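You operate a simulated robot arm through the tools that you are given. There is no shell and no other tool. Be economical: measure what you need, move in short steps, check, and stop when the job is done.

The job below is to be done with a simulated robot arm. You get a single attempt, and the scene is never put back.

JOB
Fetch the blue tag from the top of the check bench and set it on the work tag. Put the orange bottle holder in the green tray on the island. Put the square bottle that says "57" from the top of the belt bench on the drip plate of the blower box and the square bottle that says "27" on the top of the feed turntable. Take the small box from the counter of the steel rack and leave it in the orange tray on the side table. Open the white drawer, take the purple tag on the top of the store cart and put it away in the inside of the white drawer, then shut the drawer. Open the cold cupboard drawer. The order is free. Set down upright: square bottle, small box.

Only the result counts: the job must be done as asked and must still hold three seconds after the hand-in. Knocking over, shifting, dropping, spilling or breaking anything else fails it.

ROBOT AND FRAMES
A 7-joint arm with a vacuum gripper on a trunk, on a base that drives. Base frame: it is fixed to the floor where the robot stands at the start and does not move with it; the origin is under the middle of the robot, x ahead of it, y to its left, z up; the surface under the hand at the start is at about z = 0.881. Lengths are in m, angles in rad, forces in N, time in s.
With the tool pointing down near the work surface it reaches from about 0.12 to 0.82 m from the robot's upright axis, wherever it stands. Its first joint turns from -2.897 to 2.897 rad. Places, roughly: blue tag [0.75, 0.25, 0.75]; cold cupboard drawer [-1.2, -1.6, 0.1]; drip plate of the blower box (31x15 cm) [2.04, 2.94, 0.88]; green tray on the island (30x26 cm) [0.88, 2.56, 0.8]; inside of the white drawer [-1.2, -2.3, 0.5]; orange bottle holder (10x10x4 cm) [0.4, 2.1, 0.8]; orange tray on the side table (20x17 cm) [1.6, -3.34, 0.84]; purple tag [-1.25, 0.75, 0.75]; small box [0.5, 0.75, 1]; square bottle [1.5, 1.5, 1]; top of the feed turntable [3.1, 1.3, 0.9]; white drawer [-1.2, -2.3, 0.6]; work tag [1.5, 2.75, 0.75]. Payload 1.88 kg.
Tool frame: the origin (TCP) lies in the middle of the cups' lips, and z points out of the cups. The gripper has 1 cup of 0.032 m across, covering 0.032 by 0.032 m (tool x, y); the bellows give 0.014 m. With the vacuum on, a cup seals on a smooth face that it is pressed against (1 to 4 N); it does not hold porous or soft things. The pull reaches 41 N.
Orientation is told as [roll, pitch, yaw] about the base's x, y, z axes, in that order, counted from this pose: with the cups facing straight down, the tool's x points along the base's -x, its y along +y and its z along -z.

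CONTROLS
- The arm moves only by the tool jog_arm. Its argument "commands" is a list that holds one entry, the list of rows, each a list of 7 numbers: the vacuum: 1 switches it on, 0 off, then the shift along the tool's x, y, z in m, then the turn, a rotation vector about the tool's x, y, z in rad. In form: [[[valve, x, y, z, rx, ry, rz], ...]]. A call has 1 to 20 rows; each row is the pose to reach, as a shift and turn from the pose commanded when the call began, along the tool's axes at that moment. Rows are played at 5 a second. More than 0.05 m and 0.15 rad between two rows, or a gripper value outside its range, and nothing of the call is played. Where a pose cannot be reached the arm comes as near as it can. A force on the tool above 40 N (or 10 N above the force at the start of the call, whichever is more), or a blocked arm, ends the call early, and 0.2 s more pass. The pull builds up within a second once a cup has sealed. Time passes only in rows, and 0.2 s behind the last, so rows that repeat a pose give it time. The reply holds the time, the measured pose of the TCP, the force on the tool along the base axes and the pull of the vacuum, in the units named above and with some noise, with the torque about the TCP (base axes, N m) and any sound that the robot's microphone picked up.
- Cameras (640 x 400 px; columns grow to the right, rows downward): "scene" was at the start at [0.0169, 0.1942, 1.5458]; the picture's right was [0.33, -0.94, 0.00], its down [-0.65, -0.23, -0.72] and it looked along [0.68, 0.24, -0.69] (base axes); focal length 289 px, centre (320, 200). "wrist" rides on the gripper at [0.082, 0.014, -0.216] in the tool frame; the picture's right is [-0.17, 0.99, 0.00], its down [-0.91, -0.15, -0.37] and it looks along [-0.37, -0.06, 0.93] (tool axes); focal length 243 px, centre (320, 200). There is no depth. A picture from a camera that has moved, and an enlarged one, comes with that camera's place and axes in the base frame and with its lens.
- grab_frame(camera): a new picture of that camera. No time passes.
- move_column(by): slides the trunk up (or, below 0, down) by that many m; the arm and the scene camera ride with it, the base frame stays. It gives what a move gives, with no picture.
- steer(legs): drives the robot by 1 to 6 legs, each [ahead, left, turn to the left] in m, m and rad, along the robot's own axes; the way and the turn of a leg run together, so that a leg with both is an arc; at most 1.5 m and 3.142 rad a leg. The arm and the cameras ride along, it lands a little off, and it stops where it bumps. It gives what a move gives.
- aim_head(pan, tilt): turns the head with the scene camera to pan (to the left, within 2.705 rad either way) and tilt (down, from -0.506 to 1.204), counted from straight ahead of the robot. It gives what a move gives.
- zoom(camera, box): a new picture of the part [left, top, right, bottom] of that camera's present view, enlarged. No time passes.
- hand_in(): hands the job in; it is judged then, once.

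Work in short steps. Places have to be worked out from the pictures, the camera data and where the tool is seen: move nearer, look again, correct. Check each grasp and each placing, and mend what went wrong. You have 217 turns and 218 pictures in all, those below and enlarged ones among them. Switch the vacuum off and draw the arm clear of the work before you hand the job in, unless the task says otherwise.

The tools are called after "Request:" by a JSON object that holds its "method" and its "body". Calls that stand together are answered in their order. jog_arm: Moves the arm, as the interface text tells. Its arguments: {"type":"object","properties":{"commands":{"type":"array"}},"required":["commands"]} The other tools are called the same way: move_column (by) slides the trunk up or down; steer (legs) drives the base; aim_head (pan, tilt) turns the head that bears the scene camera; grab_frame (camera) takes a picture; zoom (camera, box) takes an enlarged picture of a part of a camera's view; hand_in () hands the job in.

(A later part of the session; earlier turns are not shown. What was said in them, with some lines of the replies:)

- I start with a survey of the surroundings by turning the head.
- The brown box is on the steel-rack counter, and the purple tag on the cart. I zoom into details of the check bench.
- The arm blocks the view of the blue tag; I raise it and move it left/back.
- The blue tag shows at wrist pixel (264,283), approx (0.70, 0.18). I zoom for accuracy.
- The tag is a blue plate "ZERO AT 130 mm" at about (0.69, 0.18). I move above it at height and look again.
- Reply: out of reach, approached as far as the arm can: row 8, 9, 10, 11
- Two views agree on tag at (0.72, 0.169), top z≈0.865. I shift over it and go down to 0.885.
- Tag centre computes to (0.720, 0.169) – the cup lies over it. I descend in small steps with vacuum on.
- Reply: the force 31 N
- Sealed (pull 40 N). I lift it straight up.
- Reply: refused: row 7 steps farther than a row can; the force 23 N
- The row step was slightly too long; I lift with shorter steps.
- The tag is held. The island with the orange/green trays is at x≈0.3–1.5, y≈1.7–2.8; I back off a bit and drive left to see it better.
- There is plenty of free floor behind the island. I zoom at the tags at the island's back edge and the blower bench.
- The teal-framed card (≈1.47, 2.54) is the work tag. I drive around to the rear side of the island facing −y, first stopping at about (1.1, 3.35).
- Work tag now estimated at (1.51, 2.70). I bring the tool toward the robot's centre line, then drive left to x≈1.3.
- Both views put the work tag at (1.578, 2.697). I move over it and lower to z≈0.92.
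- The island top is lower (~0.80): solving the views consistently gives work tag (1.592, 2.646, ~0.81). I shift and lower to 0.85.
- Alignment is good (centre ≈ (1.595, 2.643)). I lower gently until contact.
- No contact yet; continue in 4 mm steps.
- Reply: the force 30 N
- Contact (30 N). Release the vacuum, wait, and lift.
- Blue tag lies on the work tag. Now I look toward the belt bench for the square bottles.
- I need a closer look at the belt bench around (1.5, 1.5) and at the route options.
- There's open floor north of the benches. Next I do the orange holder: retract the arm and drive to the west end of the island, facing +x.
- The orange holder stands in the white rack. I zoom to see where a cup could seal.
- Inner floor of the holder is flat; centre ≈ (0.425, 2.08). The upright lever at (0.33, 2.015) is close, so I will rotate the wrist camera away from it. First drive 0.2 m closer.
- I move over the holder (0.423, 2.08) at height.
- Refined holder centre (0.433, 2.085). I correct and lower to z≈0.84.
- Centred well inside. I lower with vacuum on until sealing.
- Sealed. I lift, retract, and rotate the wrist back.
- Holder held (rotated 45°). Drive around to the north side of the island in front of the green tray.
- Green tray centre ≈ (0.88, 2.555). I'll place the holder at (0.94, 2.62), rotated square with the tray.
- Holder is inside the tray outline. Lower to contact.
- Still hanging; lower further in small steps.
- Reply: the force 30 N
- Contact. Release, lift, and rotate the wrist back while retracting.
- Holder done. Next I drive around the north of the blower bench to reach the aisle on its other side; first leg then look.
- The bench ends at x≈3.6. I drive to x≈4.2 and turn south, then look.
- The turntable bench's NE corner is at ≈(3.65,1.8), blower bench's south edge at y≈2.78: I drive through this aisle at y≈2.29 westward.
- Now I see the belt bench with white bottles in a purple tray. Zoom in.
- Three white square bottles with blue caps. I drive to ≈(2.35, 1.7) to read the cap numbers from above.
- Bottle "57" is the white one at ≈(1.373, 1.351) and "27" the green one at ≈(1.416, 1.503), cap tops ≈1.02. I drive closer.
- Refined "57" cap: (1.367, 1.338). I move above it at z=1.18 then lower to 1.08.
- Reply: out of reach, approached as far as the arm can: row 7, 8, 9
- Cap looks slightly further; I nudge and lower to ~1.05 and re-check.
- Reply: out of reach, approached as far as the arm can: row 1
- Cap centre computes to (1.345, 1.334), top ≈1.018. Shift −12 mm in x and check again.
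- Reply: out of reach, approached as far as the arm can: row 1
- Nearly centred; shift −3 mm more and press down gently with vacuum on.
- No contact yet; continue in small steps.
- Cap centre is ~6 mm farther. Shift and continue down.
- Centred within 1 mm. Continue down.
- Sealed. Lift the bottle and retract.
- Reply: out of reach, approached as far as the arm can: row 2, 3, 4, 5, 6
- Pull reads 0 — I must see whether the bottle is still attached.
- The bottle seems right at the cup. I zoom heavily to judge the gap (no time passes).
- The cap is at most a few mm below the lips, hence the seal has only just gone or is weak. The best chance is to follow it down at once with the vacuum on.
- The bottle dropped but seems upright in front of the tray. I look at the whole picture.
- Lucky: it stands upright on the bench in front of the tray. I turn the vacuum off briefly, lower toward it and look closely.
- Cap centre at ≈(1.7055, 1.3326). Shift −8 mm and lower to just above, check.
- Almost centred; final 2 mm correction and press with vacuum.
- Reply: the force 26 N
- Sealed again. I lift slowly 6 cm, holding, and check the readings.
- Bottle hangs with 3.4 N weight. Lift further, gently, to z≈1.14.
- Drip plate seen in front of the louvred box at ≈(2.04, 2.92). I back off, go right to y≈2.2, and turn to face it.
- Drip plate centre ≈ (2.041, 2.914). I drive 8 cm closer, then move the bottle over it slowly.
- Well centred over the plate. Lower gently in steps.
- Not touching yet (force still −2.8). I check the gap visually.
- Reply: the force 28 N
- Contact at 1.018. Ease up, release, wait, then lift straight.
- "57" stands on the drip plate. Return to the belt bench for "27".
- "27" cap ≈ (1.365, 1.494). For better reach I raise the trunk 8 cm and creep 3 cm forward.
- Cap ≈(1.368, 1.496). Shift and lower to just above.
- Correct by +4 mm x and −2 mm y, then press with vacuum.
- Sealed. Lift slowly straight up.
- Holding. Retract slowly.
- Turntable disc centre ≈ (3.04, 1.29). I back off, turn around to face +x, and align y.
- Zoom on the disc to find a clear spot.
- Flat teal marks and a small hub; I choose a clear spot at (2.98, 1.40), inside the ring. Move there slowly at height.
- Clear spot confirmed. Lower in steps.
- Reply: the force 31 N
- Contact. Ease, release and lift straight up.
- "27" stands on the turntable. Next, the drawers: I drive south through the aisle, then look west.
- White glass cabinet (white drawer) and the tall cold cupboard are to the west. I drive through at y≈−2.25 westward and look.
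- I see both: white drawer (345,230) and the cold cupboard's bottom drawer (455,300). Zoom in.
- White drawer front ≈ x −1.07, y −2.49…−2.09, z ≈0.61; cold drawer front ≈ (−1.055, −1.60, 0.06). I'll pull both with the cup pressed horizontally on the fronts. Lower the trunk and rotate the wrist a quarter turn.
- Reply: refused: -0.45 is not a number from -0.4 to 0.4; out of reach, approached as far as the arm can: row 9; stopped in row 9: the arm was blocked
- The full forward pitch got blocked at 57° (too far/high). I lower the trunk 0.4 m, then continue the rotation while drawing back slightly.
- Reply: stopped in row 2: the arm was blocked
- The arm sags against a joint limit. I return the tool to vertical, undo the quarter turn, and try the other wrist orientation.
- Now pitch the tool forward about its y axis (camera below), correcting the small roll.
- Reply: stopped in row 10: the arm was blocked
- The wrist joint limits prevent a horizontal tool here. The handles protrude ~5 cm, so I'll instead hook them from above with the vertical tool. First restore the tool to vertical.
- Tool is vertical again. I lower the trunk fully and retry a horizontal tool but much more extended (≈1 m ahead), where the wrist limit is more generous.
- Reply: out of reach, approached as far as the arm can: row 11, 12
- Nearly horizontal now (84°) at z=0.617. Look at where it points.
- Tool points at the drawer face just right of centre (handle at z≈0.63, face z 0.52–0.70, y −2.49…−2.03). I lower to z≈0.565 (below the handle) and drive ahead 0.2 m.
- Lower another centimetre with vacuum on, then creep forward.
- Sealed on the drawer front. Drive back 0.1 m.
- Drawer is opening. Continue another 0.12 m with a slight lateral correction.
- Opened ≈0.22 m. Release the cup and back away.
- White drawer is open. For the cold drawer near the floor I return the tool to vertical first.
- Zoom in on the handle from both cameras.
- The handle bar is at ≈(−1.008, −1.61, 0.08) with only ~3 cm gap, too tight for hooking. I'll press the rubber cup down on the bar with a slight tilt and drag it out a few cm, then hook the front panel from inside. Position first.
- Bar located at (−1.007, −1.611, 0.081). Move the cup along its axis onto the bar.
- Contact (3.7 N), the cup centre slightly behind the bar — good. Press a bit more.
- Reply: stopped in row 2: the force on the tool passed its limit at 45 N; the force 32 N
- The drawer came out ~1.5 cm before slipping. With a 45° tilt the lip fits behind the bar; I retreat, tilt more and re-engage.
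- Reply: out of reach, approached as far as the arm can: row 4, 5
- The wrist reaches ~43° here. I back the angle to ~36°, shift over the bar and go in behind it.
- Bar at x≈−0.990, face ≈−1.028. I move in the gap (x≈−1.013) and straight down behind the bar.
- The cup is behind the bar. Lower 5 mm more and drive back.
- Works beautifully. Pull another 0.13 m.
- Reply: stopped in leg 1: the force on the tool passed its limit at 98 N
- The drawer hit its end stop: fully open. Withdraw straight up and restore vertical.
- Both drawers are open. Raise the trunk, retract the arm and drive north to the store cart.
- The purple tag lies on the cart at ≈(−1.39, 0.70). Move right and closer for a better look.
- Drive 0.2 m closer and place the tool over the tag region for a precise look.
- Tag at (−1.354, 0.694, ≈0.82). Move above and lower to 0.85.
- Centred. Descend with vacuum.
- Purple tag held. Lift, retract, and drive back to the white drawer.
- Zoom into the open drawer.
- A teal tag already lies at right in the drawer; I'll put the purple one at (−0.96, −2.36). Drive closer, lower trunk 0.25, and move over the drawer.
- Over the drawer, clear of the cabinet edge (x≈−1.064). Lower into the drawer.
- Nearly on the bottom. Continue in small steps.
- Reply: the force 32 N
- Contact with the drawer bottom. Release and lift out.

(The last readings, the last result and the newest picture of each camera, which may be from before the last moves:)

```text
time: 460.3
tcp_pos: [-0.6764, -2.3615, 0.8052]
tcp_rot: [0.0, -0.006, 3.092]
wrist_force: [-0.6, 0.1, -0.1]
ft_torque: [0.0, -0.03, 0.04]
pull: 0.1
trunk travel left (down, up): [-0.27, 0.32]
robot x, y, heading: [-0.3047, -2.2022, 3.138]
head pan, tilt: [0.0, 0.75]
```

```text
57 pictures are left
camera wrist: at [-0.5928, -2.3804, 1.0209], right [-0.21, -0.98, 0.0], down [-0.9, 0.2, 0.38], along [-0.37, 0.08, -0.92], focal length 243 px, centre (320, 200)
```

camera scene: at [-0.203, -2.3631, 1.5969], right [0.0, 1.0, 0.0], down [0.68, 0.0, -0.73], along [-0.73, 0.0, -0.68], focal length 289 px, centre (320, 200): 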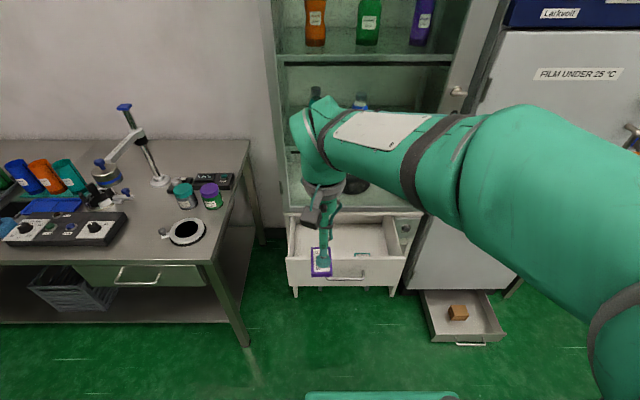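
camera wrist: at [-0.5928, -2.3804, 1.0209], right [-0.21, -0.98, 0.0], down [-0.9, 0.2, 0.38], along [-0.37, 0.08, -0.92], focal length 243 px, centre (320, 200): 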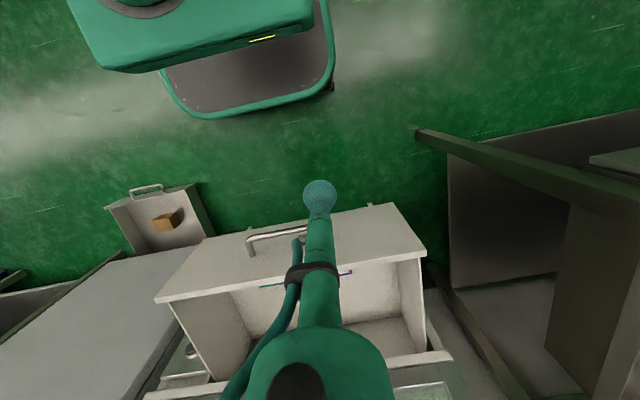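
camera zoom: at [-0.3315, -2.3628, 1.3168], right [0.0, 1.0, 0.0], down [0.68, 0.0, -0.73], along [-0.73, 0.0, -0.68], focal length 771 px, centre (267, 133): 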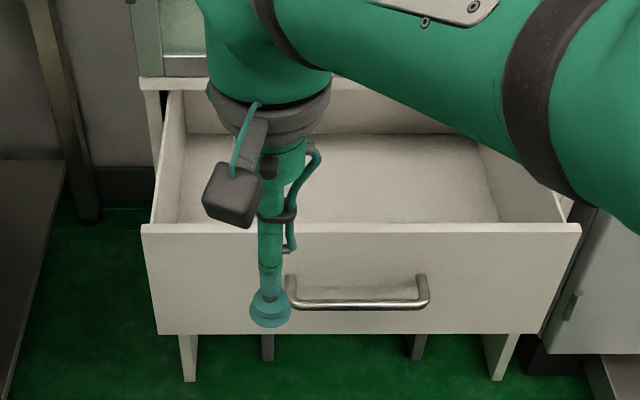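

Tag is inside. Now shut the drawer: back up, lower the trunk, tilt the tool forward (~57°) and push the panel left of the handle.

Request:
{"method": "steer", "body": {"legs": [[-0.28, 0, 0]]}}

Request:
{"method": "move_column", "body": {"by": -0.24}}

Request:
{"method": "jog_arm", "body": {"commands": [[[0, -0.04, 0.006, 0, 0, 0, 0], [0, -0.08, 0.012, -0.005, 0, -0.11, 0], [0, -0.12, 0.02, -0.015, 0, -0.22, 0], [0, -0.16, 0.028, -0.025, 0, -0.34, 0], [0, -0.2, 0.036, -0.035, 0, -0.46, 0], [0, -0.24, 0.044, -0.045, 0, -0.58, 0], [0, -0.28, 0.052, -0.05, 0, -0.7, 0], [0, -0.32, 0.06, -0.055, 0, -0.82, 0], [0, -0.36, 0.06, -0.055, 0, -0.92, 0], [0, -0.38, 0.06, -0.055, 0, -1.0, 0]]]}}

Request:
{"method": "grab_frame", "body": {"camera": "wrist"}}

```text
time: 462.2
tcp_pos: [-0.4005, -2.3631, 0.8066]
tcp_rot: [-0.001, -0.006, 3.094]
wrist_force: [-0.5, -0.9, 0.0]
ft_torque: [-0.03, -0.02, 0.01]
pull: 0.0
trunk travel left (down, up): [-0.27, 0.32]
robot x, y, heading: [-0.0355, -2.2013, 3.138]
head pan, tilt: [0.0, 0.75]
```

```text
time: 464.7
tcp_pos: [-0.4006, -2.363, 0.5657]
tcp_rot: [-0.002, -0.008, 3.094]
wrist_force: [0.8, 0.6, -0.7]
ft_torque: [-0.01, 0.03, -0.02]
pull: 0.0
trunk travel left (down, up): [-0.03, 0.56]
robot x, y, heading: [-0.0333, -2.1984, 3.138]
head pan, tilt: [0.0, 0.75]
```

```text
time: 466.9
tcp_pos: [-0.7823, -2.4058, 0.6247]
tcp_rot: [-0.004, -1.01, 3.098]
wrist_force: [-1.3, -0.5, 0.1]
ft_torque: [0.01, 0.0, -0.03]
pull: 0.1
trunk travel left (down, up): [-0.03, 0.56]
robot x, y, heading: [-0.0297, -2.207, 3.14]
head pan, tilt: [0.0, 0.75]
```

```text
56 pictures are left
camera wrist: at [-0.5556, -2.4306, 0.6701], right [-0.13, -0.98, 0.14], down [-0.16, 0.16, 0.97], along [-0.98, 0.11, -0.18], focal length 243 px, centre (320, 200)
```

wrist: 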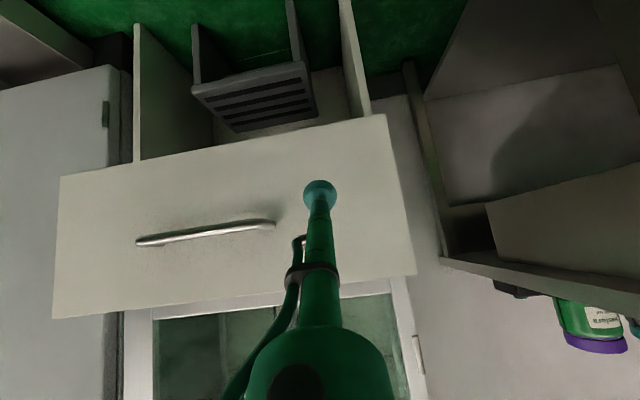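

Well placed. Drive ahead to push the drawer shut.

Request:
{"method": "steer", "body": {"legs": [[0.25, 0, 0]]}}

Request:
{"method": "zoom", "body": {"camera": "scene", "box": [220, 60, 460, 260]}}

```text
time: 468.7
tcp_pos: [-1.0333, -2.4067, 0.6241]
tcp_rot: [-0.002, -1.007, 3.101]
wrist_force: [0.4, -0.4, -0.1]
ft_torque: [-0.01, -0.01, 0.02]
pull: 0.0
trunk travel left (down, up): [-0.03, 0.56]
robot x, y, heading: [-0.2844, -2.2005, -3.141]
head pan, tilt: [0.0, 0.75]
```

```text
2.00 times, centred on (340, 160) of scene
camera zoom: at [-0.3072, -2.3633, 1.0768], right [0.0, 1.0, 0.0], down [0.68, 0.0, -0.73], along [-0.73, 0.0, -0.68], focal length 578 px, centre (280, 280)
```

zoom: 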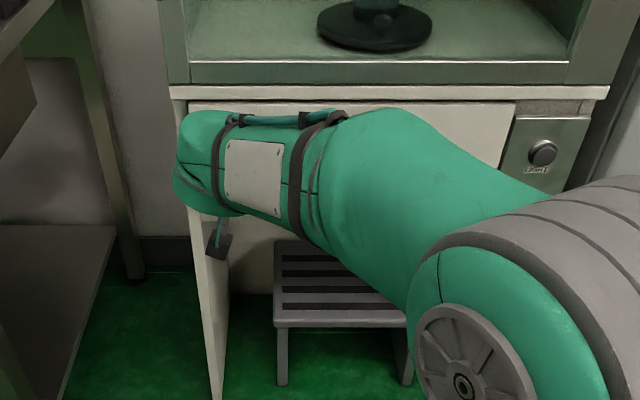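

Request:
{"method": "steer", "body": {"legs": [[0.025, 0, 0]]}}

Request:
{"method": "grab_frame", "body": {"camera": "wrist"}}

```text
time: 469.7
tcp_pos: [-1.0524, -2.4068, 0.6185]
tcp_rot: [-0.005, -0.994, 3.094]
wrist_force: [7.6, 0.0, -3.1]
ft_torque: [-0.02, 0.2, -0.02]
pull: 0.0
trunk travel left (down, up): [-0.03, 0.56]
robot x, y, heading: [-0.308, -2.2003, -3.145]
head pan, tilt: [0.0, 0.75]
stopped in leg 1: the force on the tool passed its limit at 49 N (the readings are from after the stop); the commanded pose is now the measured one
```

```text
54 pictures are left
camera wrist: at [-0.8272, -2.4321, 0.6662], right [-0.14, -0.98, 0.14], down [-0.18, 0.16, 0.97], along [-0.97, 0.11, -0.19], focal length 243 px, centre (320, 200)
```

wrist: 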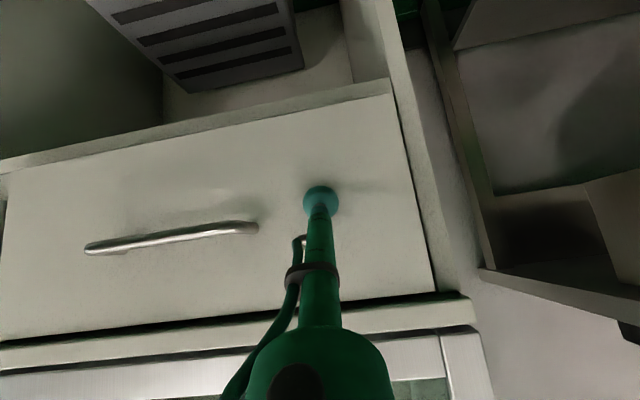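

Drawer is shut (hard stop felt). Back off and verify.

Request:
{"method": "steer", "body": {"legs": [[-0.3, 0, 0]]}}

Request:
{"method": "jog_arm", "body": {"commands": [[[0, 0, 0, -0.01, 0, 0.12, 0], [0, 0, 0, -0.03, 0, 0.24, 0], [0, 0, 0, -0.06, 0, 0.36, 0], [0, 0, 0, -0.09, 0, 0.48, 0], [0, 0, 0, -0.12, 0, 0.6, 0], [0, 0, 0, -0.15, 0, 0.72, 0], [0, 0, 0, -0.18, 0, 0.84, 0], [0, 0, 0, -0.2, 0, 0.96, 0], [0, 0, 0, -0.2, 0, 0.994, 0]]]}}

Request:
{"method": "aim_head", "body": {"pan": -0.15, "tilt": 0.55}}

Request:
{"method": "grab_frame", "body": {"camera": "scene"}}

```text
time: 471.7
tcp_pos: [-0.7534, -2.4073, 0.6202]
tcp_rot: [-0.004, -0.999, 3.094]
wrist_force: [0.5, 0.1, -0.3]
ft_torque: [0.03, -0.02, -0.01]
pull: 0.1
trunk travel left (down, up): [-0.03, 0.56]
robot x, y, heading: [-0.0084, -2.2018, -3.141]
head pan, tilt: [0.0, 0.75]
```

```text
time: 473.7
tcp_pos: [-0.5852, -2.416, 0.7287]
tcp_rot: [0.0, -0.003, 3.093]
wrist_force: [-0.3, 1.0, 1.2]
ft_torque: [-0.02, 0.04, 0.0]
pull: 0.1
trunk travel left (down, up): [-0.03, 0.56]
robot x, y, heading: [-0.0081, -2.204, -3.139]
head pan, tilt: [0.0, 0.75]
```

```text
time: 474.4
tcp_pos: [-0.5861, -2.4158, 0.729]
tcp_rot: [-0.002, -0.005, 3.093]
wrist_force: [-0.1, 0.7, -0.2]
ft_torque: [0.0, 0.0, 0.0]
pull: 0.1
trunk travel left (down, up): [-0.03, 0.56]
robot x, y, heading: [-0.0084, -2.2032, -3.139]
head pan, tilt: [-0.15, 0.55]
```

```text
53 pictures are left
camera scene: at [-0.0369, -2.3495, 1.0942], right [0.15, 0.99, 0.0], down [0.52, -0.08, -0.85], along [-0.84, 0.13, -0.52], focal length 289 px, centre (320, 200)
```

scene: 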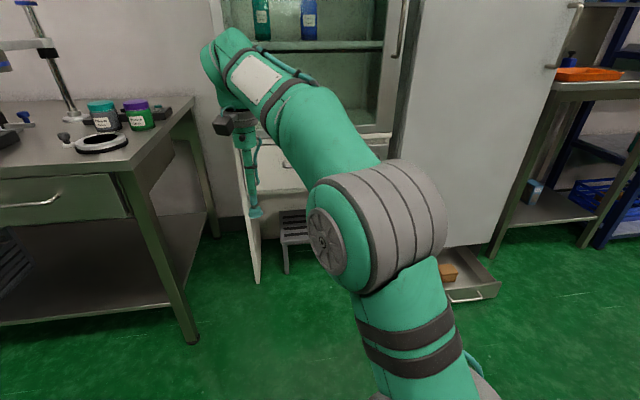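

White drawer closed, cold drawer open. Finally the small box: raise the trunk, retract, and drive to the steel rack facing +x.

Request:
{"method": "move_column", "body": {"by": 0.4}}

Request:
{"method": "move_column", "body": {"by": 0.14}}

Request:
{"method": "jog_arm", "body": {"commands": [[[0, 0.04, 0, 0, 0, 0, 0], [0, 0.08, 0, 0, 0, 0, 0], [0, 0.12, 0, 0, 0, 0, 0], [0, 0.16, 0, 0, 0, 0, 0], [0, 0.2, 0, 0, 0, 0, 0]]]}}

Request:
{"method": "steer", "body": {"legs": [[0.25, 0, 0], [0, -1.5, 0], [0, -1.45, 0], [0, 0, 1.571], [0, 0, 1.571]]}}

Request:
{"method": "aim_head", "body": {"pan": 0.0, "tilt": 0.65}}

Request:
{"method": "grab_frame", "body": {"camera": "scene"}}

Request:
{"method": "grab_frame", "body": {"camera": "wrist"}}

```text
time: 478.3
tcp_pos: [-0.5858, -2.4156, 1.1274]
tcp_rot: [-0.002, -0.005, 3.092]
wrist_force: [-0.4, 0.6, 0.2]
ft_torque: [0.0, -0.02, 0.01]
pull: 0.1
trunk travel left (down, up): [-0.43, 0.16]
robot x, y, heading: [-0.0068, -2.2016, -3.138]
head pan, tilt: [-0.15, 0.55]
```

```text
time: 479.9
tcp_pos: [-0.586, -2.4164, 1.268]
tcp_rot: [0.0, -0.004, 3.092]
wrist_force: [0.1, -0.1, 0.0]
ft_torque: [-0.02, -0.02, 0.01]
pull: 0.0
trunk travel left (down, up): [-0.57, 0.02]
robot x, y, heading: [-0.0062, -2.2022, -3.136]
head pan, tilt: [-0.15, 0.55]
```

```text
time: 481.1
tcp_pos: [-0.3832, -2.4241, 1.2679]
tcp_rot: [-0.001, -0.003, 3.092]
wrist_force: [-0.3, -0.4, 1.0]
ft_torque: [0.0, -0.01, 0.01]
pull: 0.1
trunk travel left (down, up): [-0.57, 0.02]
robot x, y, heading: [-0.0043, -2.2024, -3.141]
head pan, tilt: [-0.15, 0.55]
```

```text
time: 504.4
tcp_pos: [0.1128, 0.9651, 1.2686]
tcp_rot: [-0.001, -0.003, -0.079]
wrist_force: [-1.1, 0.2, -0.8]
ft_torque: [-0.01, 0.02, -0.02]
pull: 0.1
trunk travel left (down, up): [-0.57, 0.02]
robot x, y, heading: [-0.2681, 0.753, -0.025]
head pan, tilt: [-0.15, 0.55]
```

```text
time: 505.1
tcp_pos: [0.1133, 0.9668, 1.2682]
tcp_rot: [-0.001, -0.004, -0.077]
wrist_force: [-0.5, -0.3, 0.5]
ft_torque: [0.0, -0.04, -0.02]
pull: 0.0
trunk travel left (down, up): [-0.57, 0.02]
robot x, y, heading: [-0.2692, 0.7567, -0.023]
head pan, tilt: [0.0, 0.649]
```

```text
52 pictures are left
camera scene: at [-0.2401, 0.92, 1.6255], right [-0.03, -1.0, 0.0], down [-0.6, 0.02, -0.8], along [0.8, -0.02, -0.6], focal length 289 px, centre (320, 200)
```

scene: 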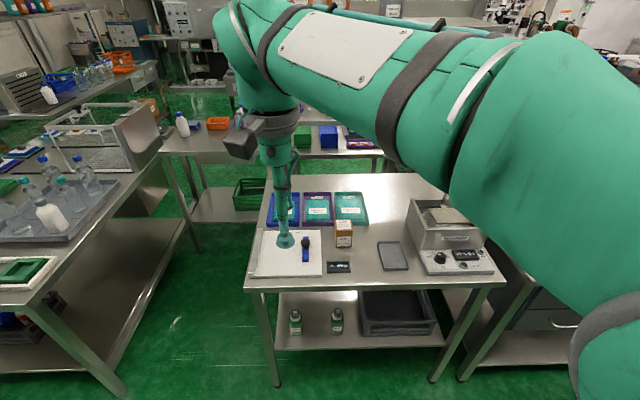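

```text
51 pictures are left
camera wrist: at [0.0318, 0.9873, 1.4828], right [0.24, 0.97, 0.0], down [0.9, -0.22, 0.38], along [0.37, -0.09, -0.93], focal length 243 px, centre (320, 200)
```

wrist: 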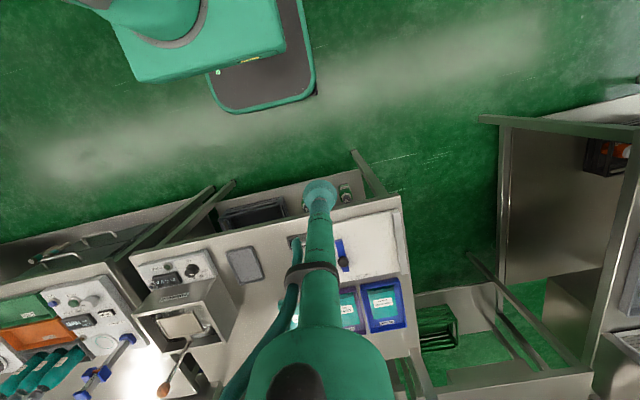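

The box is at ≈(0.50, 0.82). Drive closer and bring the tool above it.

Request:
{"method": "steer", "body": {"legs": [[0.26, 0, 0.023]]}}

Request:
{"method": "jog_arm", "body": {"commands": [[[0, -0.02, -0.03, 0, 0, 0, 0], [0, -0.04, -0.06, 0, 0, 0, 0], [0, -0.06, -0.09, 0, 0, 0, 0], [0, -0.08, -0.12, 0.02, 0, 0, 0], [0, -0.1, -0.15, 0.04, 0, 0, 0], [0, -0.11, -0.155, 0.08, 0, 0, 0], [0, -0.11, -0.155, 0.12, 0, 0, 0], [0, -0.11, -0.155, 0.15, 0, 0, 0], [0, -0.11, -0.155, 0.15, 0, 0, 0]]]}}

Request:
{"method": "grab_frame", "body": {"camera": "wrist"}}

Request:
{"method": "grab_frame", "body": {"camera": "scene"}}

```text
time: 506.9
tcp_pos: [0.3635, 0.9749, 1.2672]
tcp_rot: [-0.001, -0.003, -0.05]
wrist_force: [0.0, -0.5, -0.6]
ft_torque: [0.03, 0.01, -0.01]
pull: 0.1
trunk travel left (down, up): [-0.57, 0.02]
robot x, y, heading: [-0.0181, 0.7489, 0.004]
head pan, tilt: [0.0, 0.649]
```

```text
time: 508.9
tcp_pos: [0.4663, 0.8139, 1.1161]
tcp_rot: [-0.001, -0.003, -0.051]
wrist_force: [0.5, 0.8, 0.7]
ft_torque: [-0.01, -0.02, 0.01]
pull: 0.2
trunk travel left (down, up): [-0.57, 0.02]
robot x, y, heading: [-0.0147, 0.7529, -0.0]
head pan, tilt: [0.0, 0.649]
```

```text
50 pictures are left
camera wrist: at [0.3849, 0.8322, 1.3324], right [0.22, 0.98, 0.0], down [0.9, -0.2, 0.38], along [0.37, -0.08, -0.93], focal length 243 px, centre (320, 200)
```

wrist: 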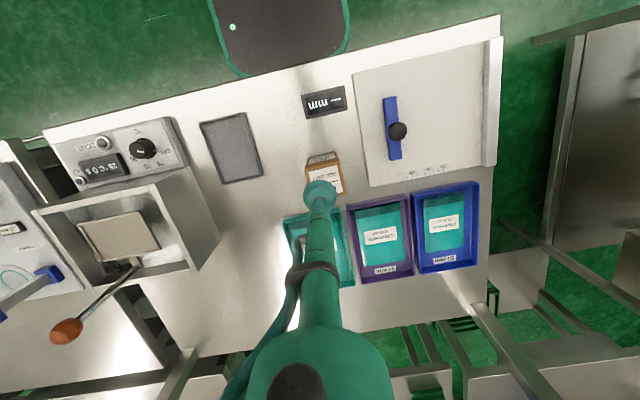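

```text
49 pictures are left
camera scene: at [0.0128, 0.9174, 1.6254], right [0.0, -1.0, 0.0], down [-0.6, 0.0, -0.8], along [0.8, 0.0, -0.6], focal length 289 px, centre (320, 200)
```

scene: 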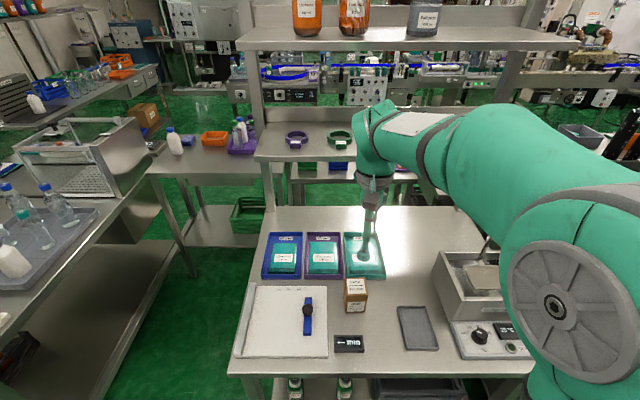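

Request:
{"method": "zoom", "body": {"camera": "wrist", "box": [270, 130, 380, 220]}}

Request:
{"method": "zoom", "body": {"camera": "scene", "box": [300, 230, 420, 320]}}

```text
4.44 times, centred on (325, 175) of wrist
camera zoom: at [0.3849, 0.8322, 1.3324], right [0.22, 0.98, 0.0], down [0.9, -0.2, 0.38], along [0.37, -0.08, -0.93], focal length 1078 px, centre (298, 311)
```

zoom: 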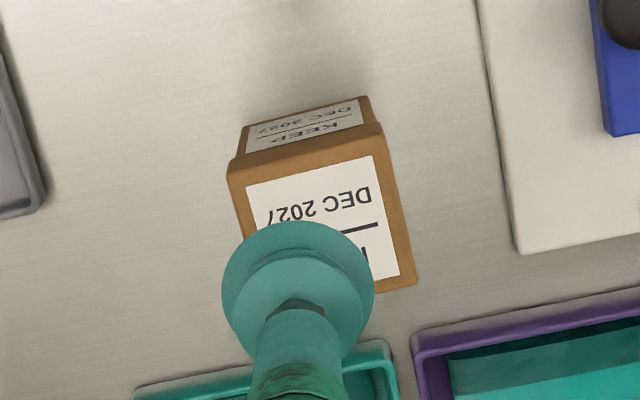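

```text
4.44 times, centred on (360, 275) of scene
camera zoom: at [0.0128, 0.9174, 1.6254], right [0.0, -1.0, 0.0], down [-0.6, 0.0, -0.8], along [0.8, 0.0, -0.6], focal length 1285 px, centre (142, -133)
```

zoom: 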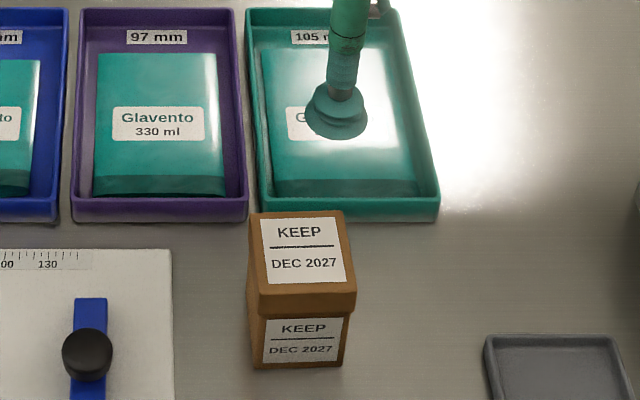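

Box top centre ≈ (0.5015, 0.8175, 0.963). Move above and down to 0.98.

Request:
{"method": "jog_arm", "body": {"commands": [[[0, -0.0348, 0.0054, 0, 0, 0, 0], [0, -0.0348, 0.0054, 0.045, 0, 0, 0], [0, -0.0348, 0.0054, 0.09, 0, 0, 0], [0, -0.0348, 0.0054, 0.132, 0, 0, 0], [0, -0.0348, 0.0054, 0.132, 0, 0, 0]]]}}

Request:
{"method": "zoom", "body": {"camera": "wrist", "box": [260, 130, 380, 230]}}

```text
time: 510.1
tcp_pos: [0.5033, 0.8159, 0.9861]
tcp_rot: [0.0, -0.005, -0.051]
wrist_force: [-0.1, -0.5, -0.2]
ft_torque: [-0.03, -0.01, -0.02]
pull: 0.1
trunk travel left (down, up): [-0.57, 0.02]
robot x, y, heading: [-0.016, 0.749, -0.001]
head pan, tilt: [0.0, 0.649]
```

```text
4.00 times, centred on (320, 180) of wrist
camera zoom: at [0.4211, 0.8344, 1.2014], right [0.22, 0.98, 0.0], down [0.9, -0.2, 0.38], along [0.37, -0.08, -0.93], focal length 970 px, centre (320, 280)
```

zoom: 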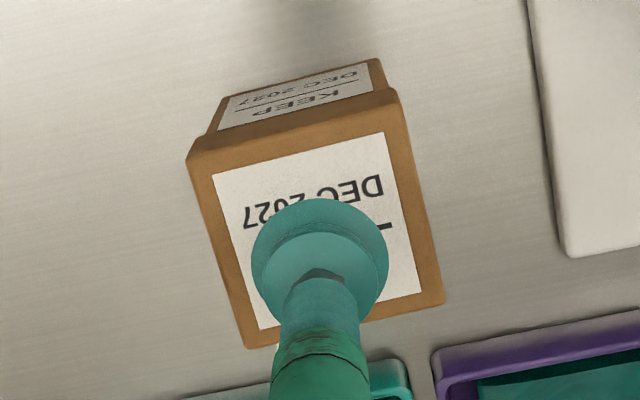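

Centred. Press with vacuum.

Request:
{"method": "jog_arm", "body": {"commands": [[[1, 0.001, 0, 0.012, 0, 0, 0], [1, 0.001, 0, 0.018, 0, 0, 0], [1, 0.001, 0, 0.023, 0, 0, 0], [1, 0.001, 0, 0.028, 0, 0, 0], [1, 0.001, 0, 0.032, 0, 0, 0], [1, 0.001, 0, 0.032, 0, 0, 0]]]}}

```text
time: 511.5
tcp_pos: [0.4997, 0.8169, 0.9545]
tcp_rot: [-0.003, -0.006, -0.05]
wrist_force: [-0.3, -1.2, 0.3]
ft_torque: [0.01, 0.01, 0.02]
pull: 0.1
trunk travel left (down, up): [-0.57, 0.02]
robot x, y, heading: [-0.0173, 0.7511, 0.002]
head pan, tilt: [0.0, 0.649]
```

Request:
{"method": "jog_arm", "body": {"commands": [[[1, 0, 0, 0.004, 0, 0, 0], [1, 0, 0, 0.008, 0, 0, 0], [1, 0, 0, 0.012, 0, 0, 0], [1, 0, 0, 0.015, 0, 0, 0], [1, 0, 0, 0.015, 0, 0, 0]]]}}

Request:
{"method": "zoom", "body": {"camera": "scene", "box": [310, 200, 420, 320]}}

```text
time: 512.7
tcp_pos: [0.5009, 0.8168, 0.9403]
tcp_rot: [-0.001, -0.008, -0.052]
wrist_force: [-6.2, 1.7, 28.2]
ft_torque: [0.03, 0.02, -0.24]
pull: 41.5
trunk travel left (down, up): [-0.57, 0.02]
robot x, y, heading: [-0.0149, 0.753, -0.001]
head pan, tilt: [0.0, 0.649]
```

```text
3.33 times, centred on (365, 260) of scene
camera zoom: at [0.0102, 0.9173, 1.6257], right [0.0, -1.0, 0.0], down [-0.6, 0.0, -0.8], along [0.8, 0.0, -0.6], focal length 964 px, centre (170, 0)
```

zoom: 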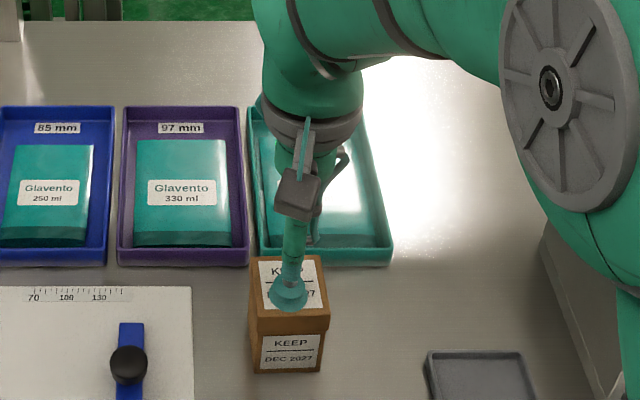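

Sealed. Lift slowly and check that the whole box comes.

Request:
{"method": "jog_arm", "body": {"commands": [[[1, 0, 0, -0.01, 0, 0, 0], [1, 0, 0, -0.025, 0, 0, 0], [1, 0, 0, -0.045, 0, 0, 0], [1, 0, 0, -0.07, 0, 0, 0], [1, 0, 0, -0.1, 0, 0, 0], [1, 0, 0, -0.13, 0, 0, 0], [1, 0, 0, -0.16, 0, 0, 0], [1, 0, 0, -0.18, 0, 0, 0], [1, 0, 0, -0.19, 0, 0, 0], [1, 0, 0, -0.19, 0, 0, 0]]]}}

Request:
{"method": "zoom", "body": {"camera": "scene", "box": [310, 180, 420, 320]}}

```text
time: 514.9
tcp_pos: [0.4999, 0.816, 1.1293]
tcp_rot: [-0.001, -0.004, -0.051]
wrist_force: [0.2, 0.3, -2.4]
ft_torque: [0.02, 0.02, 0.0]
pull: 40.9
trunk travel left (down, up): [-0.57, 0.02]
robot x, y, heading: [-0.0137, 0.7492, 0.004]
head pan, tilt: [0.0, 0.649]
```

```text
2.86 times, centred on (365, 250) of scene
camera zoom: at [0.0128, 0.9174, 1.6254], right [0.0, -1.0, 0.0], down [-0.6, 0.0, -0.8], along [0.8, 0.0, -0.6], focal length 826 px, centre (191, 57)
```

zoom: 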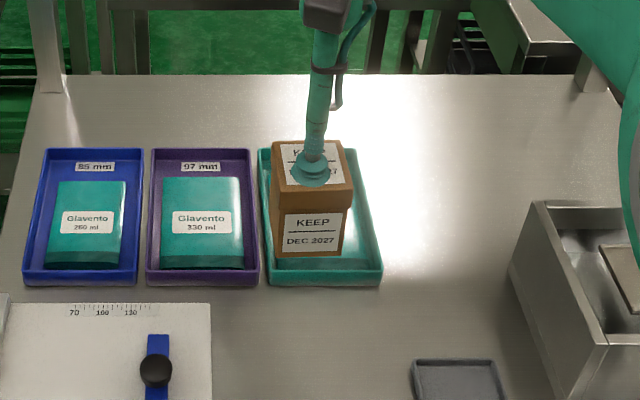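

Box held (2.4 N). Retract, back off and drive south, then look at the side table.

Request:
{"method": "jog_arm", "body": {"commands": [[[1, 0.01, 0, -0.01, 0, 0, 0], [1, 0.03, 0, -0.02, 0, 0, 0], [1, 0.06, 0, -0.03, 0, 0, 0], [1, 0.09, 0, -0.05, 0, 0, 0], [1, 0.115, 0, -0.06, 0, 0, 0], [1, 0.12, 0, -0.06, 0, 0, 0]]]}}

Request:
{"method": "steer", "body": {"legs": [[-0.27, 0, 0], [0, -1.5, 0], [0, -1.6, 0]]}}

```text
time: 516.3
tcp_pos: [0.3807, 0.8222, 1.1881]
tcp_rot: [-0.001, -0.005, -0.053]
wrist_force: [-0.4, -0.4, -3.5]
ft_torque: [0.04, 0.04, -0.02]
pull: 40.9
trunk travel left (down, up): [-0.57, 0.02]
robot x, y, heading: [-0.0165, 0.7496, 0.001]
head pan, tilt: [0.0, 0.649]
```

```text
refused: -1.6 is not a number from -1.5 to 1.5
```

Request:
{"method": "steer", "body": {"legs": [[-0.27, 0, 0], [0, -1.5, 0], [0, -1.45, 0]]}}

Request:
{"method": "aim_head", "body": {"pan": -0.3, "tilt": 0.4}}

Request:
{"method": "grab_frame", "body": {"camera": "scene"}}

```text
time: 531.8
tcp_pos: [0.1125, -2.0474, 1.1889]
tcp_rot: [-0.002, -0.003, -0.033]
wrist_force: [0.2, 0.4, -2.6]
ft_torque: [-0.01, 0.02, 0.02]
pull: 40.5
trunk travel left (down, up): [-0.57, 0.02]
robot x, y, heading: [-0.2799, -2.1273, 0.018]
head pan, tilt: [0.0, 0.649]
```

```text
time: 532.6
tcp_pos: [0.1115, -2.0474, 1.1889]
tcp_rot: [-0.002, -0.004, -0.03]
wrist_force: [0.6, -0.8, -2.4]
ft_torque: [0.03, 0.01, 0.01]
pull: 40.5
trunk travel left (down, up): [-0.57, 0.02]
robot x, y, heading: [-0.2813, -2.1277, 0.023]
head pan, tilt: [-0.3, 0.4]
```

```text
43 pictures are left
camera scene: at [-0.2558, -1.9868, 1.6479], right [-0.28, -0.96, 0.0], down [-0.37, 0.11, -0.92], along [0.89, -0.25, -0.39], focal length 289 px, centre (320, 200)
```

scene: 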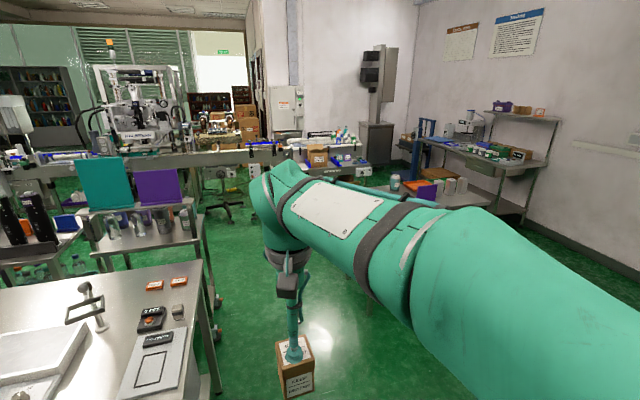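

Side table is ahead right. Drive forward and right to approach it from the west.

Request:
{"method": "steer", "body": {"legs": [[0.6, 0, -0.02], [0, -1.15, 0]]}}

Request:
{"method": "aim_head", "body": {"pan": 0.2, "tilt": 0.5}}

Request:
{"method": "grab_frame", "body": {"camera": "scene"}}

```text
time: 541.2
tcp_pos: [0.7151, -3.1579, 1.189]
tcp_rot: [0.0, -0.003, -0.042]
wrist_force: [0.5, -0.4, -3.2]
ft_torque: [0.0, 0.05, 0.01]
pull: 40.9
trunk travel left (down, up): [-0.57, 0.02]
robot x, y, heading: [0.3213, -3.2362, 0.012]
head pan, tilt: [-0.3, 0.4]
```

```text
time: 542.2
tcp_pos: [0.714, -3.1585, 1.1893]
tcp_rot: [-0.002, -0.004, -0.042]
wrist_force: [0.1, 0.3, -2.5]
ft_torque: [-0.01, 0.04, 0.06]
pull: 40.5
trunk travel left (down, up): [-0.57, 0.02]
robot x, y, heading: [0.3192, -3.2361, 0.015]
head pan, tilt: [0.201, 0.499]
```

```text
42 pictures are left
camera scene: at [0.3481, -3.0489, 1.6388], right [0.21, -0.98, 0.0], down [-0.47, -0.1, -0.88], along [0.86, 0.18, -0.48], focal length 289 px, centre (320, 200)
```

scene: 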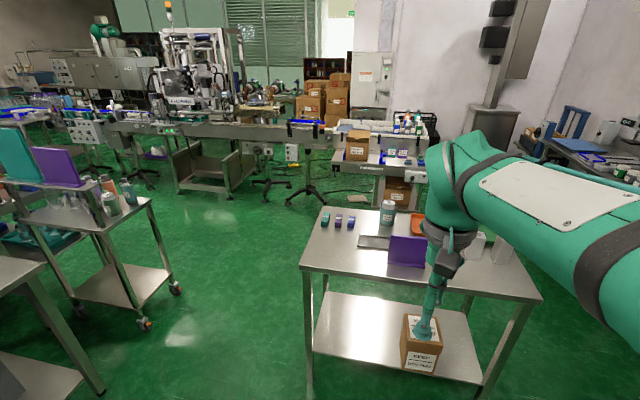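

The orange tray is on the far part of the table (≈1.63, −3.3), behind a purple panel. Drive closer and look.

Request:
{"method": "steer", "body": {"legs": [[0.5, -0.08, -0.012]]}}

Request:
{"method": "aim_head", "body": {"pan": -0.1, "tilt": 0.65}}

Request:
{"method": "grab_frame", "body": {"camera": "scene"}}

Request:
{"method": "grab_frame", "body": {"camera": "wrist"}}

```text
time: 545.1
tcp_pos: [1.2105, -3.2433, 1.1892]
tcp_rot: [-0.001, -0.004, -0.055]
wrist_force: [0.0, -0.6, -3.5]
ft_torque: [0.0, 0.05, -0.03]
pull: 40.9
trunk travel left (down, up): [-0.57, 0.02]
robot x, y, heading: [0.8168, -3.3145, -0.002]
head pan, tilt: [0.201, 0.499]
```

```text
time: 545.9
tcp_pos: [1.2103, -3.2437, 1.1888]
tcp_rot: [-0.002, -0.004, -0.055]
wrist_force: [0.1, -0.4, -3.4]
ft_torque: [0.03, 0.04, -0.01]
pull: 40.9
trunk travel left (down, up): [-0.57, 0.02]
robot x, y, heading: [0.8149, -3.3138, -0.002]
head pan, tilt: [-0.099, 0.649]
```

```text
41 pictures are left
camera scene: at [0.8422, -3.1546, 1.6255], right [-0.1, -0.99, 0.0], down [-0.6, 0.06, -0.8], along [0.79, -0.08, -0.6], focal length 289 px, centre (320, 200)
```

scene: 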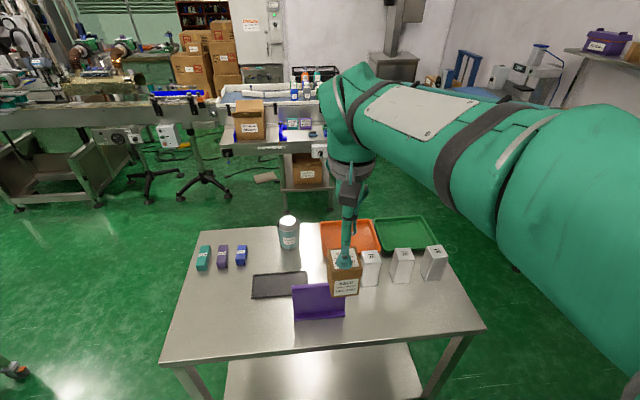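

```text
40 pictures are left
camera wrist: at [1.1286, -3.224, 1.4039], right [0.22, 0.98, 0.0], down [0.9, -0.2, 0.38], along [0.37, -0.08, -0.93], focal length 243 px, centre (320, 200)
```

wrist: 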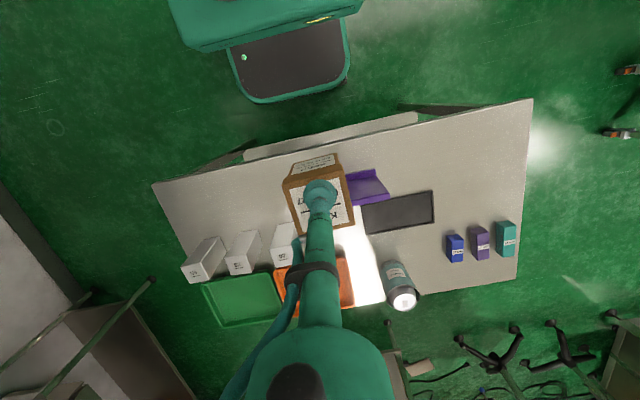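

Tray centre ≈ (1.62, −3.347); white boxes stand in front (tops ≈0.95), box bottom is at ≈1.10. Drive 6 cm closer, then move over the tray slowly.

Request:
{"method": "steer", "body": {"legs": [[0.06, 0, 0]]}}

Request:
{"method": "jog_arm", "body": {"commands": [[[1, -0.01, -0.004, 0, 0, 0, 0], [1, -0.03, -0.01, 0, 0, 0, 0], [1, -0.055, -0.019, 0, 0, 0, 0], [1, -0.08, -0.028, 0, 0, 0, 0], [1, -0.105, -0.036, 0, 0, 0, 0], [1, -0.13, -0.044, 0, 0, 0, 0], [1, -0.155, -0.053, 0, 0, 0, 0], [1, -0.18, -0.061, 0, 0, 0, 0], [1, -0.205, -0.07, 0, 0, 0, 0], [1, -0.23, -0.078, 0, 0, 0, 0], [1, -0.255, -0.083, 0, 0, 0, 0], [1, -0.28, -0.085, 0, 0, 0, 0], [1, -0.305, -0.085, 0.01, 0, 0, 0], [1, -0.32, -0.085, 0.025, 0, 0, 0], [1, -0.32, -0.085, 0.05, 0, 0, 0], [1, -0.32, -0.085, 0.07, 0, 0, 0], [1, -0.32, -0.085, 0.08, 0, 0, 0]]]}}

Request:
{"method": "grab_frame", "body": {"camera": "wrist"}}

Request:
{"method": "zoom", "body": {"camera": "scene", "box": [260, 170, 440, 310]}}

```text
time: 546.9
tcp_pos: [1.27, -3.2434, 1.1883]
tcp_rot: [-0.002, -0.004, -0.055]
wrist_force: [0.0, 0.2, -3.5]
ft_torque: [0.04, 0.05, -0.01]
pull: 40.4
trunk travel left (down, up): [-0.57, 0.02]
robot x, y, heading: [0.8734, -3.3115, -0.005]
head pan, tilt: [-0.099, 0.649]
```

```text
time: 550.5
tcp_pos: [1.5853, -3.3465, 1.1095]
tcp_rot: [0.001, -0.004, -0.055]
wrist_force: [-0.2, 0.0, -3.5]
ft_torque: [0.07, 0.03, -0.02]
pull: 40.2
trunk travel left (down, up): [-0.57, 0.02]
robot x, y, heading: [0.8762, -3.3132, -0.006]
head pan, tilt: [-0.099, 0.649]
```

```text
39 pictures are left
camera wrist: at [1.5031, -3.3279, 1.3254], right [0.22, 0.98, 0.0], down [0.9, -0.2, 0.38], along [0.37, -0.09, -0.93], focal length 243 px, centre (320, 200)
```

wrist: 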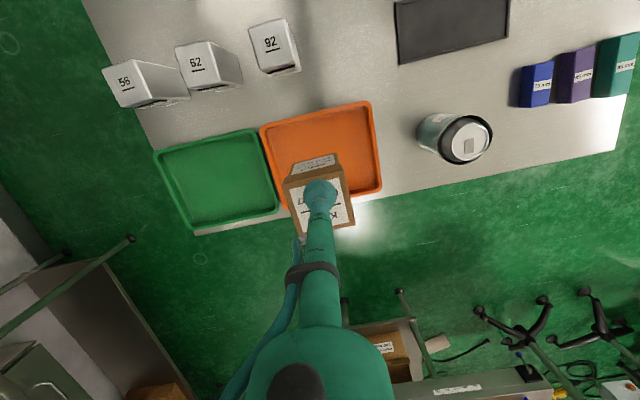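

```text
2.86 times, centred on (350, 240) of scene
camera zoom: at [0.902, -3.155, 1.6254], right [-0.1, -0.99, 0.0], down [-0.6, 0.06, -0.8], along [0.79, -0.08, -0.6], focal length 826 px, centre (234, 86)
```

zoom: 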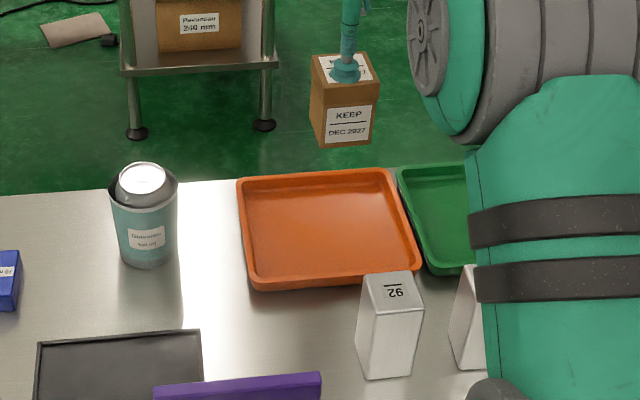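

Tray centre ≈ (1.608, −3.344). Shift 1.5 cm and lower.

Request:
{"method": "jog_arm", "body": {"commands": [[[1, -0.008, 0, 0.01, 0, 0, 0], [1, -0.016, 0, 0.03, 0, 0, 0], [1, -0.018, 0, 0.06, 0, 0, 0], [1, -0.018, 0, 0.09, 0, 0, 0], [1, -0.018, 0, 0.12, 0, 0, 0], [1, -0.018, 0, 0.14, 0, 0, 0], [1, -0.018, 0, 0.15, 0, 0, 0], [1, -0.018, 0, 0.155, 0, 0, 0], [1, -0.018, 0, 0.159, 0, 0, 0], [1, -0.018, 0, 0.163, 0, 0, 0], [1, -0.018, 0, 0.167, 0, 0, 0], [1, -0.018, 0, 0.171, 0, 0, 0], [1, -0.018, 0, 0.175, 0, 0, 0], [1, -0.018, 0, 0.179, 0, 0, 0]]]}}

Request:
{"method": "zoom", "body": {"camera": "scene", "box": [260, 170, 440, 310]}}

```text
time: 553.5
tcp_pos: [1.6025, -3.347, 0.9319]
tcp_rot: [-0.002, -0.006, -0.057]
wrist_force: [-2.8, -0.9, 4.2]
ft_torque: [0.01, 0.0, 0.01]
pull: 40.1
trunk travel left (down, up): [-0.57, 0.02]
robot x, y, heading: [0.8767, -3.3127, -0.013]
head pan, tilt: [-0.099, 0.649]
```

```text
2.86 times, centred on (350, 240) of scene
camera zoom: at [0.901, -3.155, 1.6256], right [-0.1, -0.99, 0.0], down [-0.6, 0.06, -0.8], along [0.79, -0.08, -0.6], focal length 826 px, centre (234, 86)
```

zoom: 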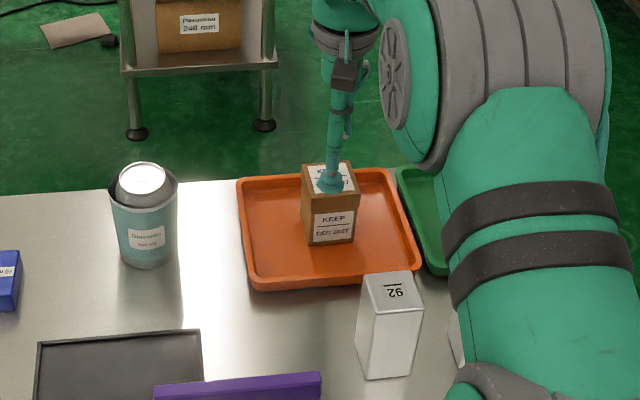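

Contact made (4 N up), box stands in the tray. Release and lift.

Request:
{"method": "jog_arm", "body": {"commands": [[[1, 0, 0, 0.001, 0, 0, 0], [0, 0, 0, 0, 0, 0, 0], [0, 0, 0, 0, 0, 0, 0], [0, 0, 0, 0, 0, 0, 0], [0, 0, 0, -0.004, 0, 0, 0], [0, 0, 0, -0.01, 0, 0, 0], [0, 0, 0, -0.03, 0, 0, 0], [0, 0, 0, -0.07, 0, 0, 0], [0, 0, 0, -0.11, 0, 0, 0], [0, 0, 0, -0.15, 0, 0, 0], [0, 0, 0, -0.19, 0, 0, 0], [0, 0.03, 0, -0.22, 0, 0, 0], [0, 0.07, 0, -0.24, 0, 0, 0], [0, 0.11, 0, -0.25, 0, 0, 0], [0, 0.15, 0, -0.26, 0, 0, 0], [0, 0.19, 0, -0.26, 0, 0, 0], [0, 0.23, 0, -0.26, 0, 0, 0], [0, 0.27, 0, -0.26, 0, 0, 0]]]}}

Request:
{"method": "steer", "body": {"legs": [[-0.3, 0, 0]]}}

Request:
{"method": "zoom", "body": {"camera": "scene", "box": [240, 130, 440, 280]}}

Request:
{"method": "aim_head", "body": {"pan": 2.6, "tilt": 0.45}}

Request:
{"method": "grab_frame", "body": {"camera": "scene"}}

```text
time: 557.3
tcp_pos: [1.3323, -3.3321, 1.19]
tcp_rot: [0.0, -0.003, -0.059]
wrist_force: [0.1, -0.1, 0.3]
ft_torque: [-0.01, 0.01, -0.01]
pull: 0.1
trunk travel left (down, up): [-0.57, 0.02]
robot x, y, heading: [0.8718, -3.3127, -0.007]
head pan, tilt: [-0.099, 0.649]
```

```text
time: 559.3
tcp_pos: [1.0313, -3.329, 1.1902]
tcp_rot: [-0.002, -0.004, -0.053]
wrist_force: [-0.7, 0.7, -0.1]
ft_torque: [0.02, -0.02, -0.01]
pull: 0.1
trunk travel left (down, up): [-0.57, 0.02]
robot x, y, heading: [0.5732, -3.3097, 0.001]
head pan, tilt: [-0.099, 0.649]
```

```text
2.67 times, centred on (340, 205) of scene
camera zoom: at [0.5989, -3.1539, 1.6254], right [-0.1, -0.99, 0.0], down [-0.6, 0.06, -0.8], along [0.79, -0.08, -0.6], focal length 771 px, centre (267, 187)
```

zoom: 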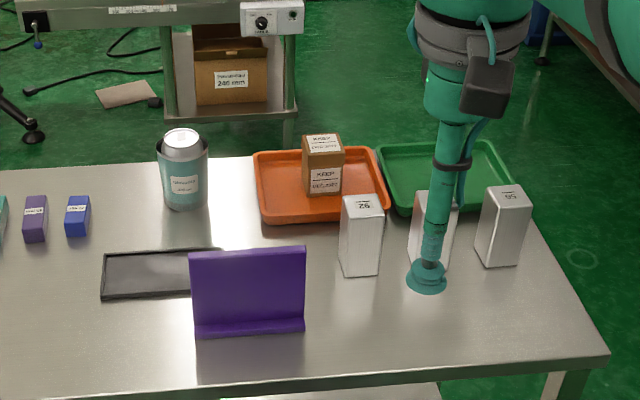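

```text
time: 561.7
tcp_pos: [1.0321, -3.3287, 1.1901]
tcp_rot: [-0.003, -0.006, -0.052]
wrist_force: [-0.6, -0.2, 0.7]
ft_torque: [0.01, -0.04, 0.01]
pull: 0.0
trunk travel left (down, up): [-0.57, 0.02]
robot x, y, heading: [0.5704, -3.3119, -0.001]
head pan, tilt: [2.601, 0.45]
```

```text
35 pictures are left
camera scene: at [0.4341, -3.0979, 1.6433], right [0.52, 0.86, 0.0], down [0.37, -0.22, -0.9], along [-0.77, 0.46, -0.44], focal length 289 px, centre (320, 200)
```

scene: 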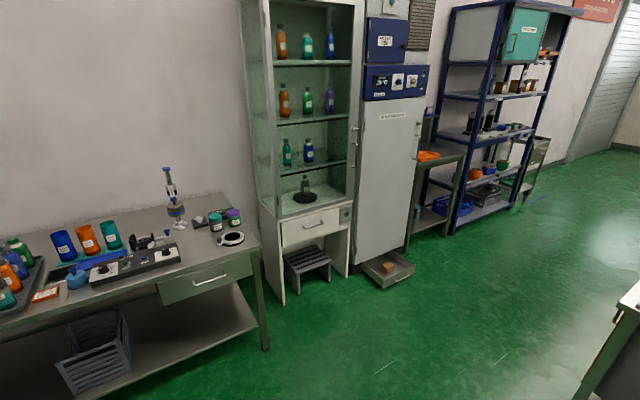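

The box stands in the orange tray. A last zoom at the drawers to confirm the white one is flush.

Request:
{"method": "zoom", "body": {"camera": "scene", "box": [255, 180, 425, 300]}}

```text
3.33 times, centred on (340, 240) of scene
camera zoom: at [0.4341, -3.0979, 1.6433], right [0.52, 0.86, 0.0], down [0.37, -0.22, -0.9], along [-0.77, 0.46, -0.44], focal length 964 px, centre (253, 67)
```

zoom: 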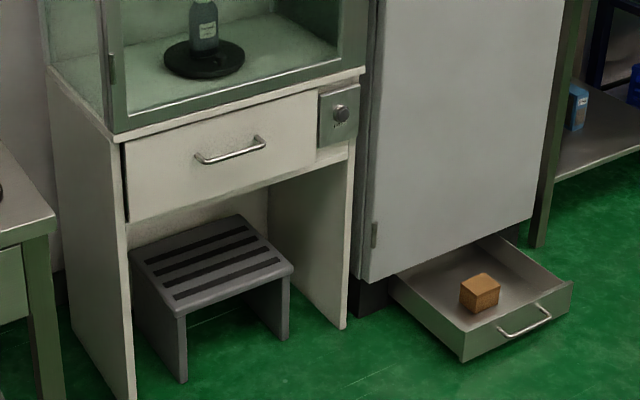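

The white drawer is shut, the cold drawer is open, the vacuum is off and the arm is clear. I hand the job in.

Request:
{"method": "hand_in", "body": {}}

```text
The job is handed in.
```

I did every part of the job and handed it in. Bottle "57" slipped off the cup once while I was lifting it at the belt bench. It landed upright on the bench, so I picked it up again and set it on the drip plate.

- **Blue tag:** it lies on the work tag.
- **Orange bottle holder:** it is in the green tray on the island.
- **Bottle "57":** it stands upright on the drip plate of the blower box.
- **Bottle "27":** it stands upright on the feed turntable.
- **Small box:** it stands upright in the orange tray on the side table.
- **Purple tag:** it is inside the white drawer, and the drawer is shut.
- **Cold cupboard drawer:** it is pulled fully open, to its stop.
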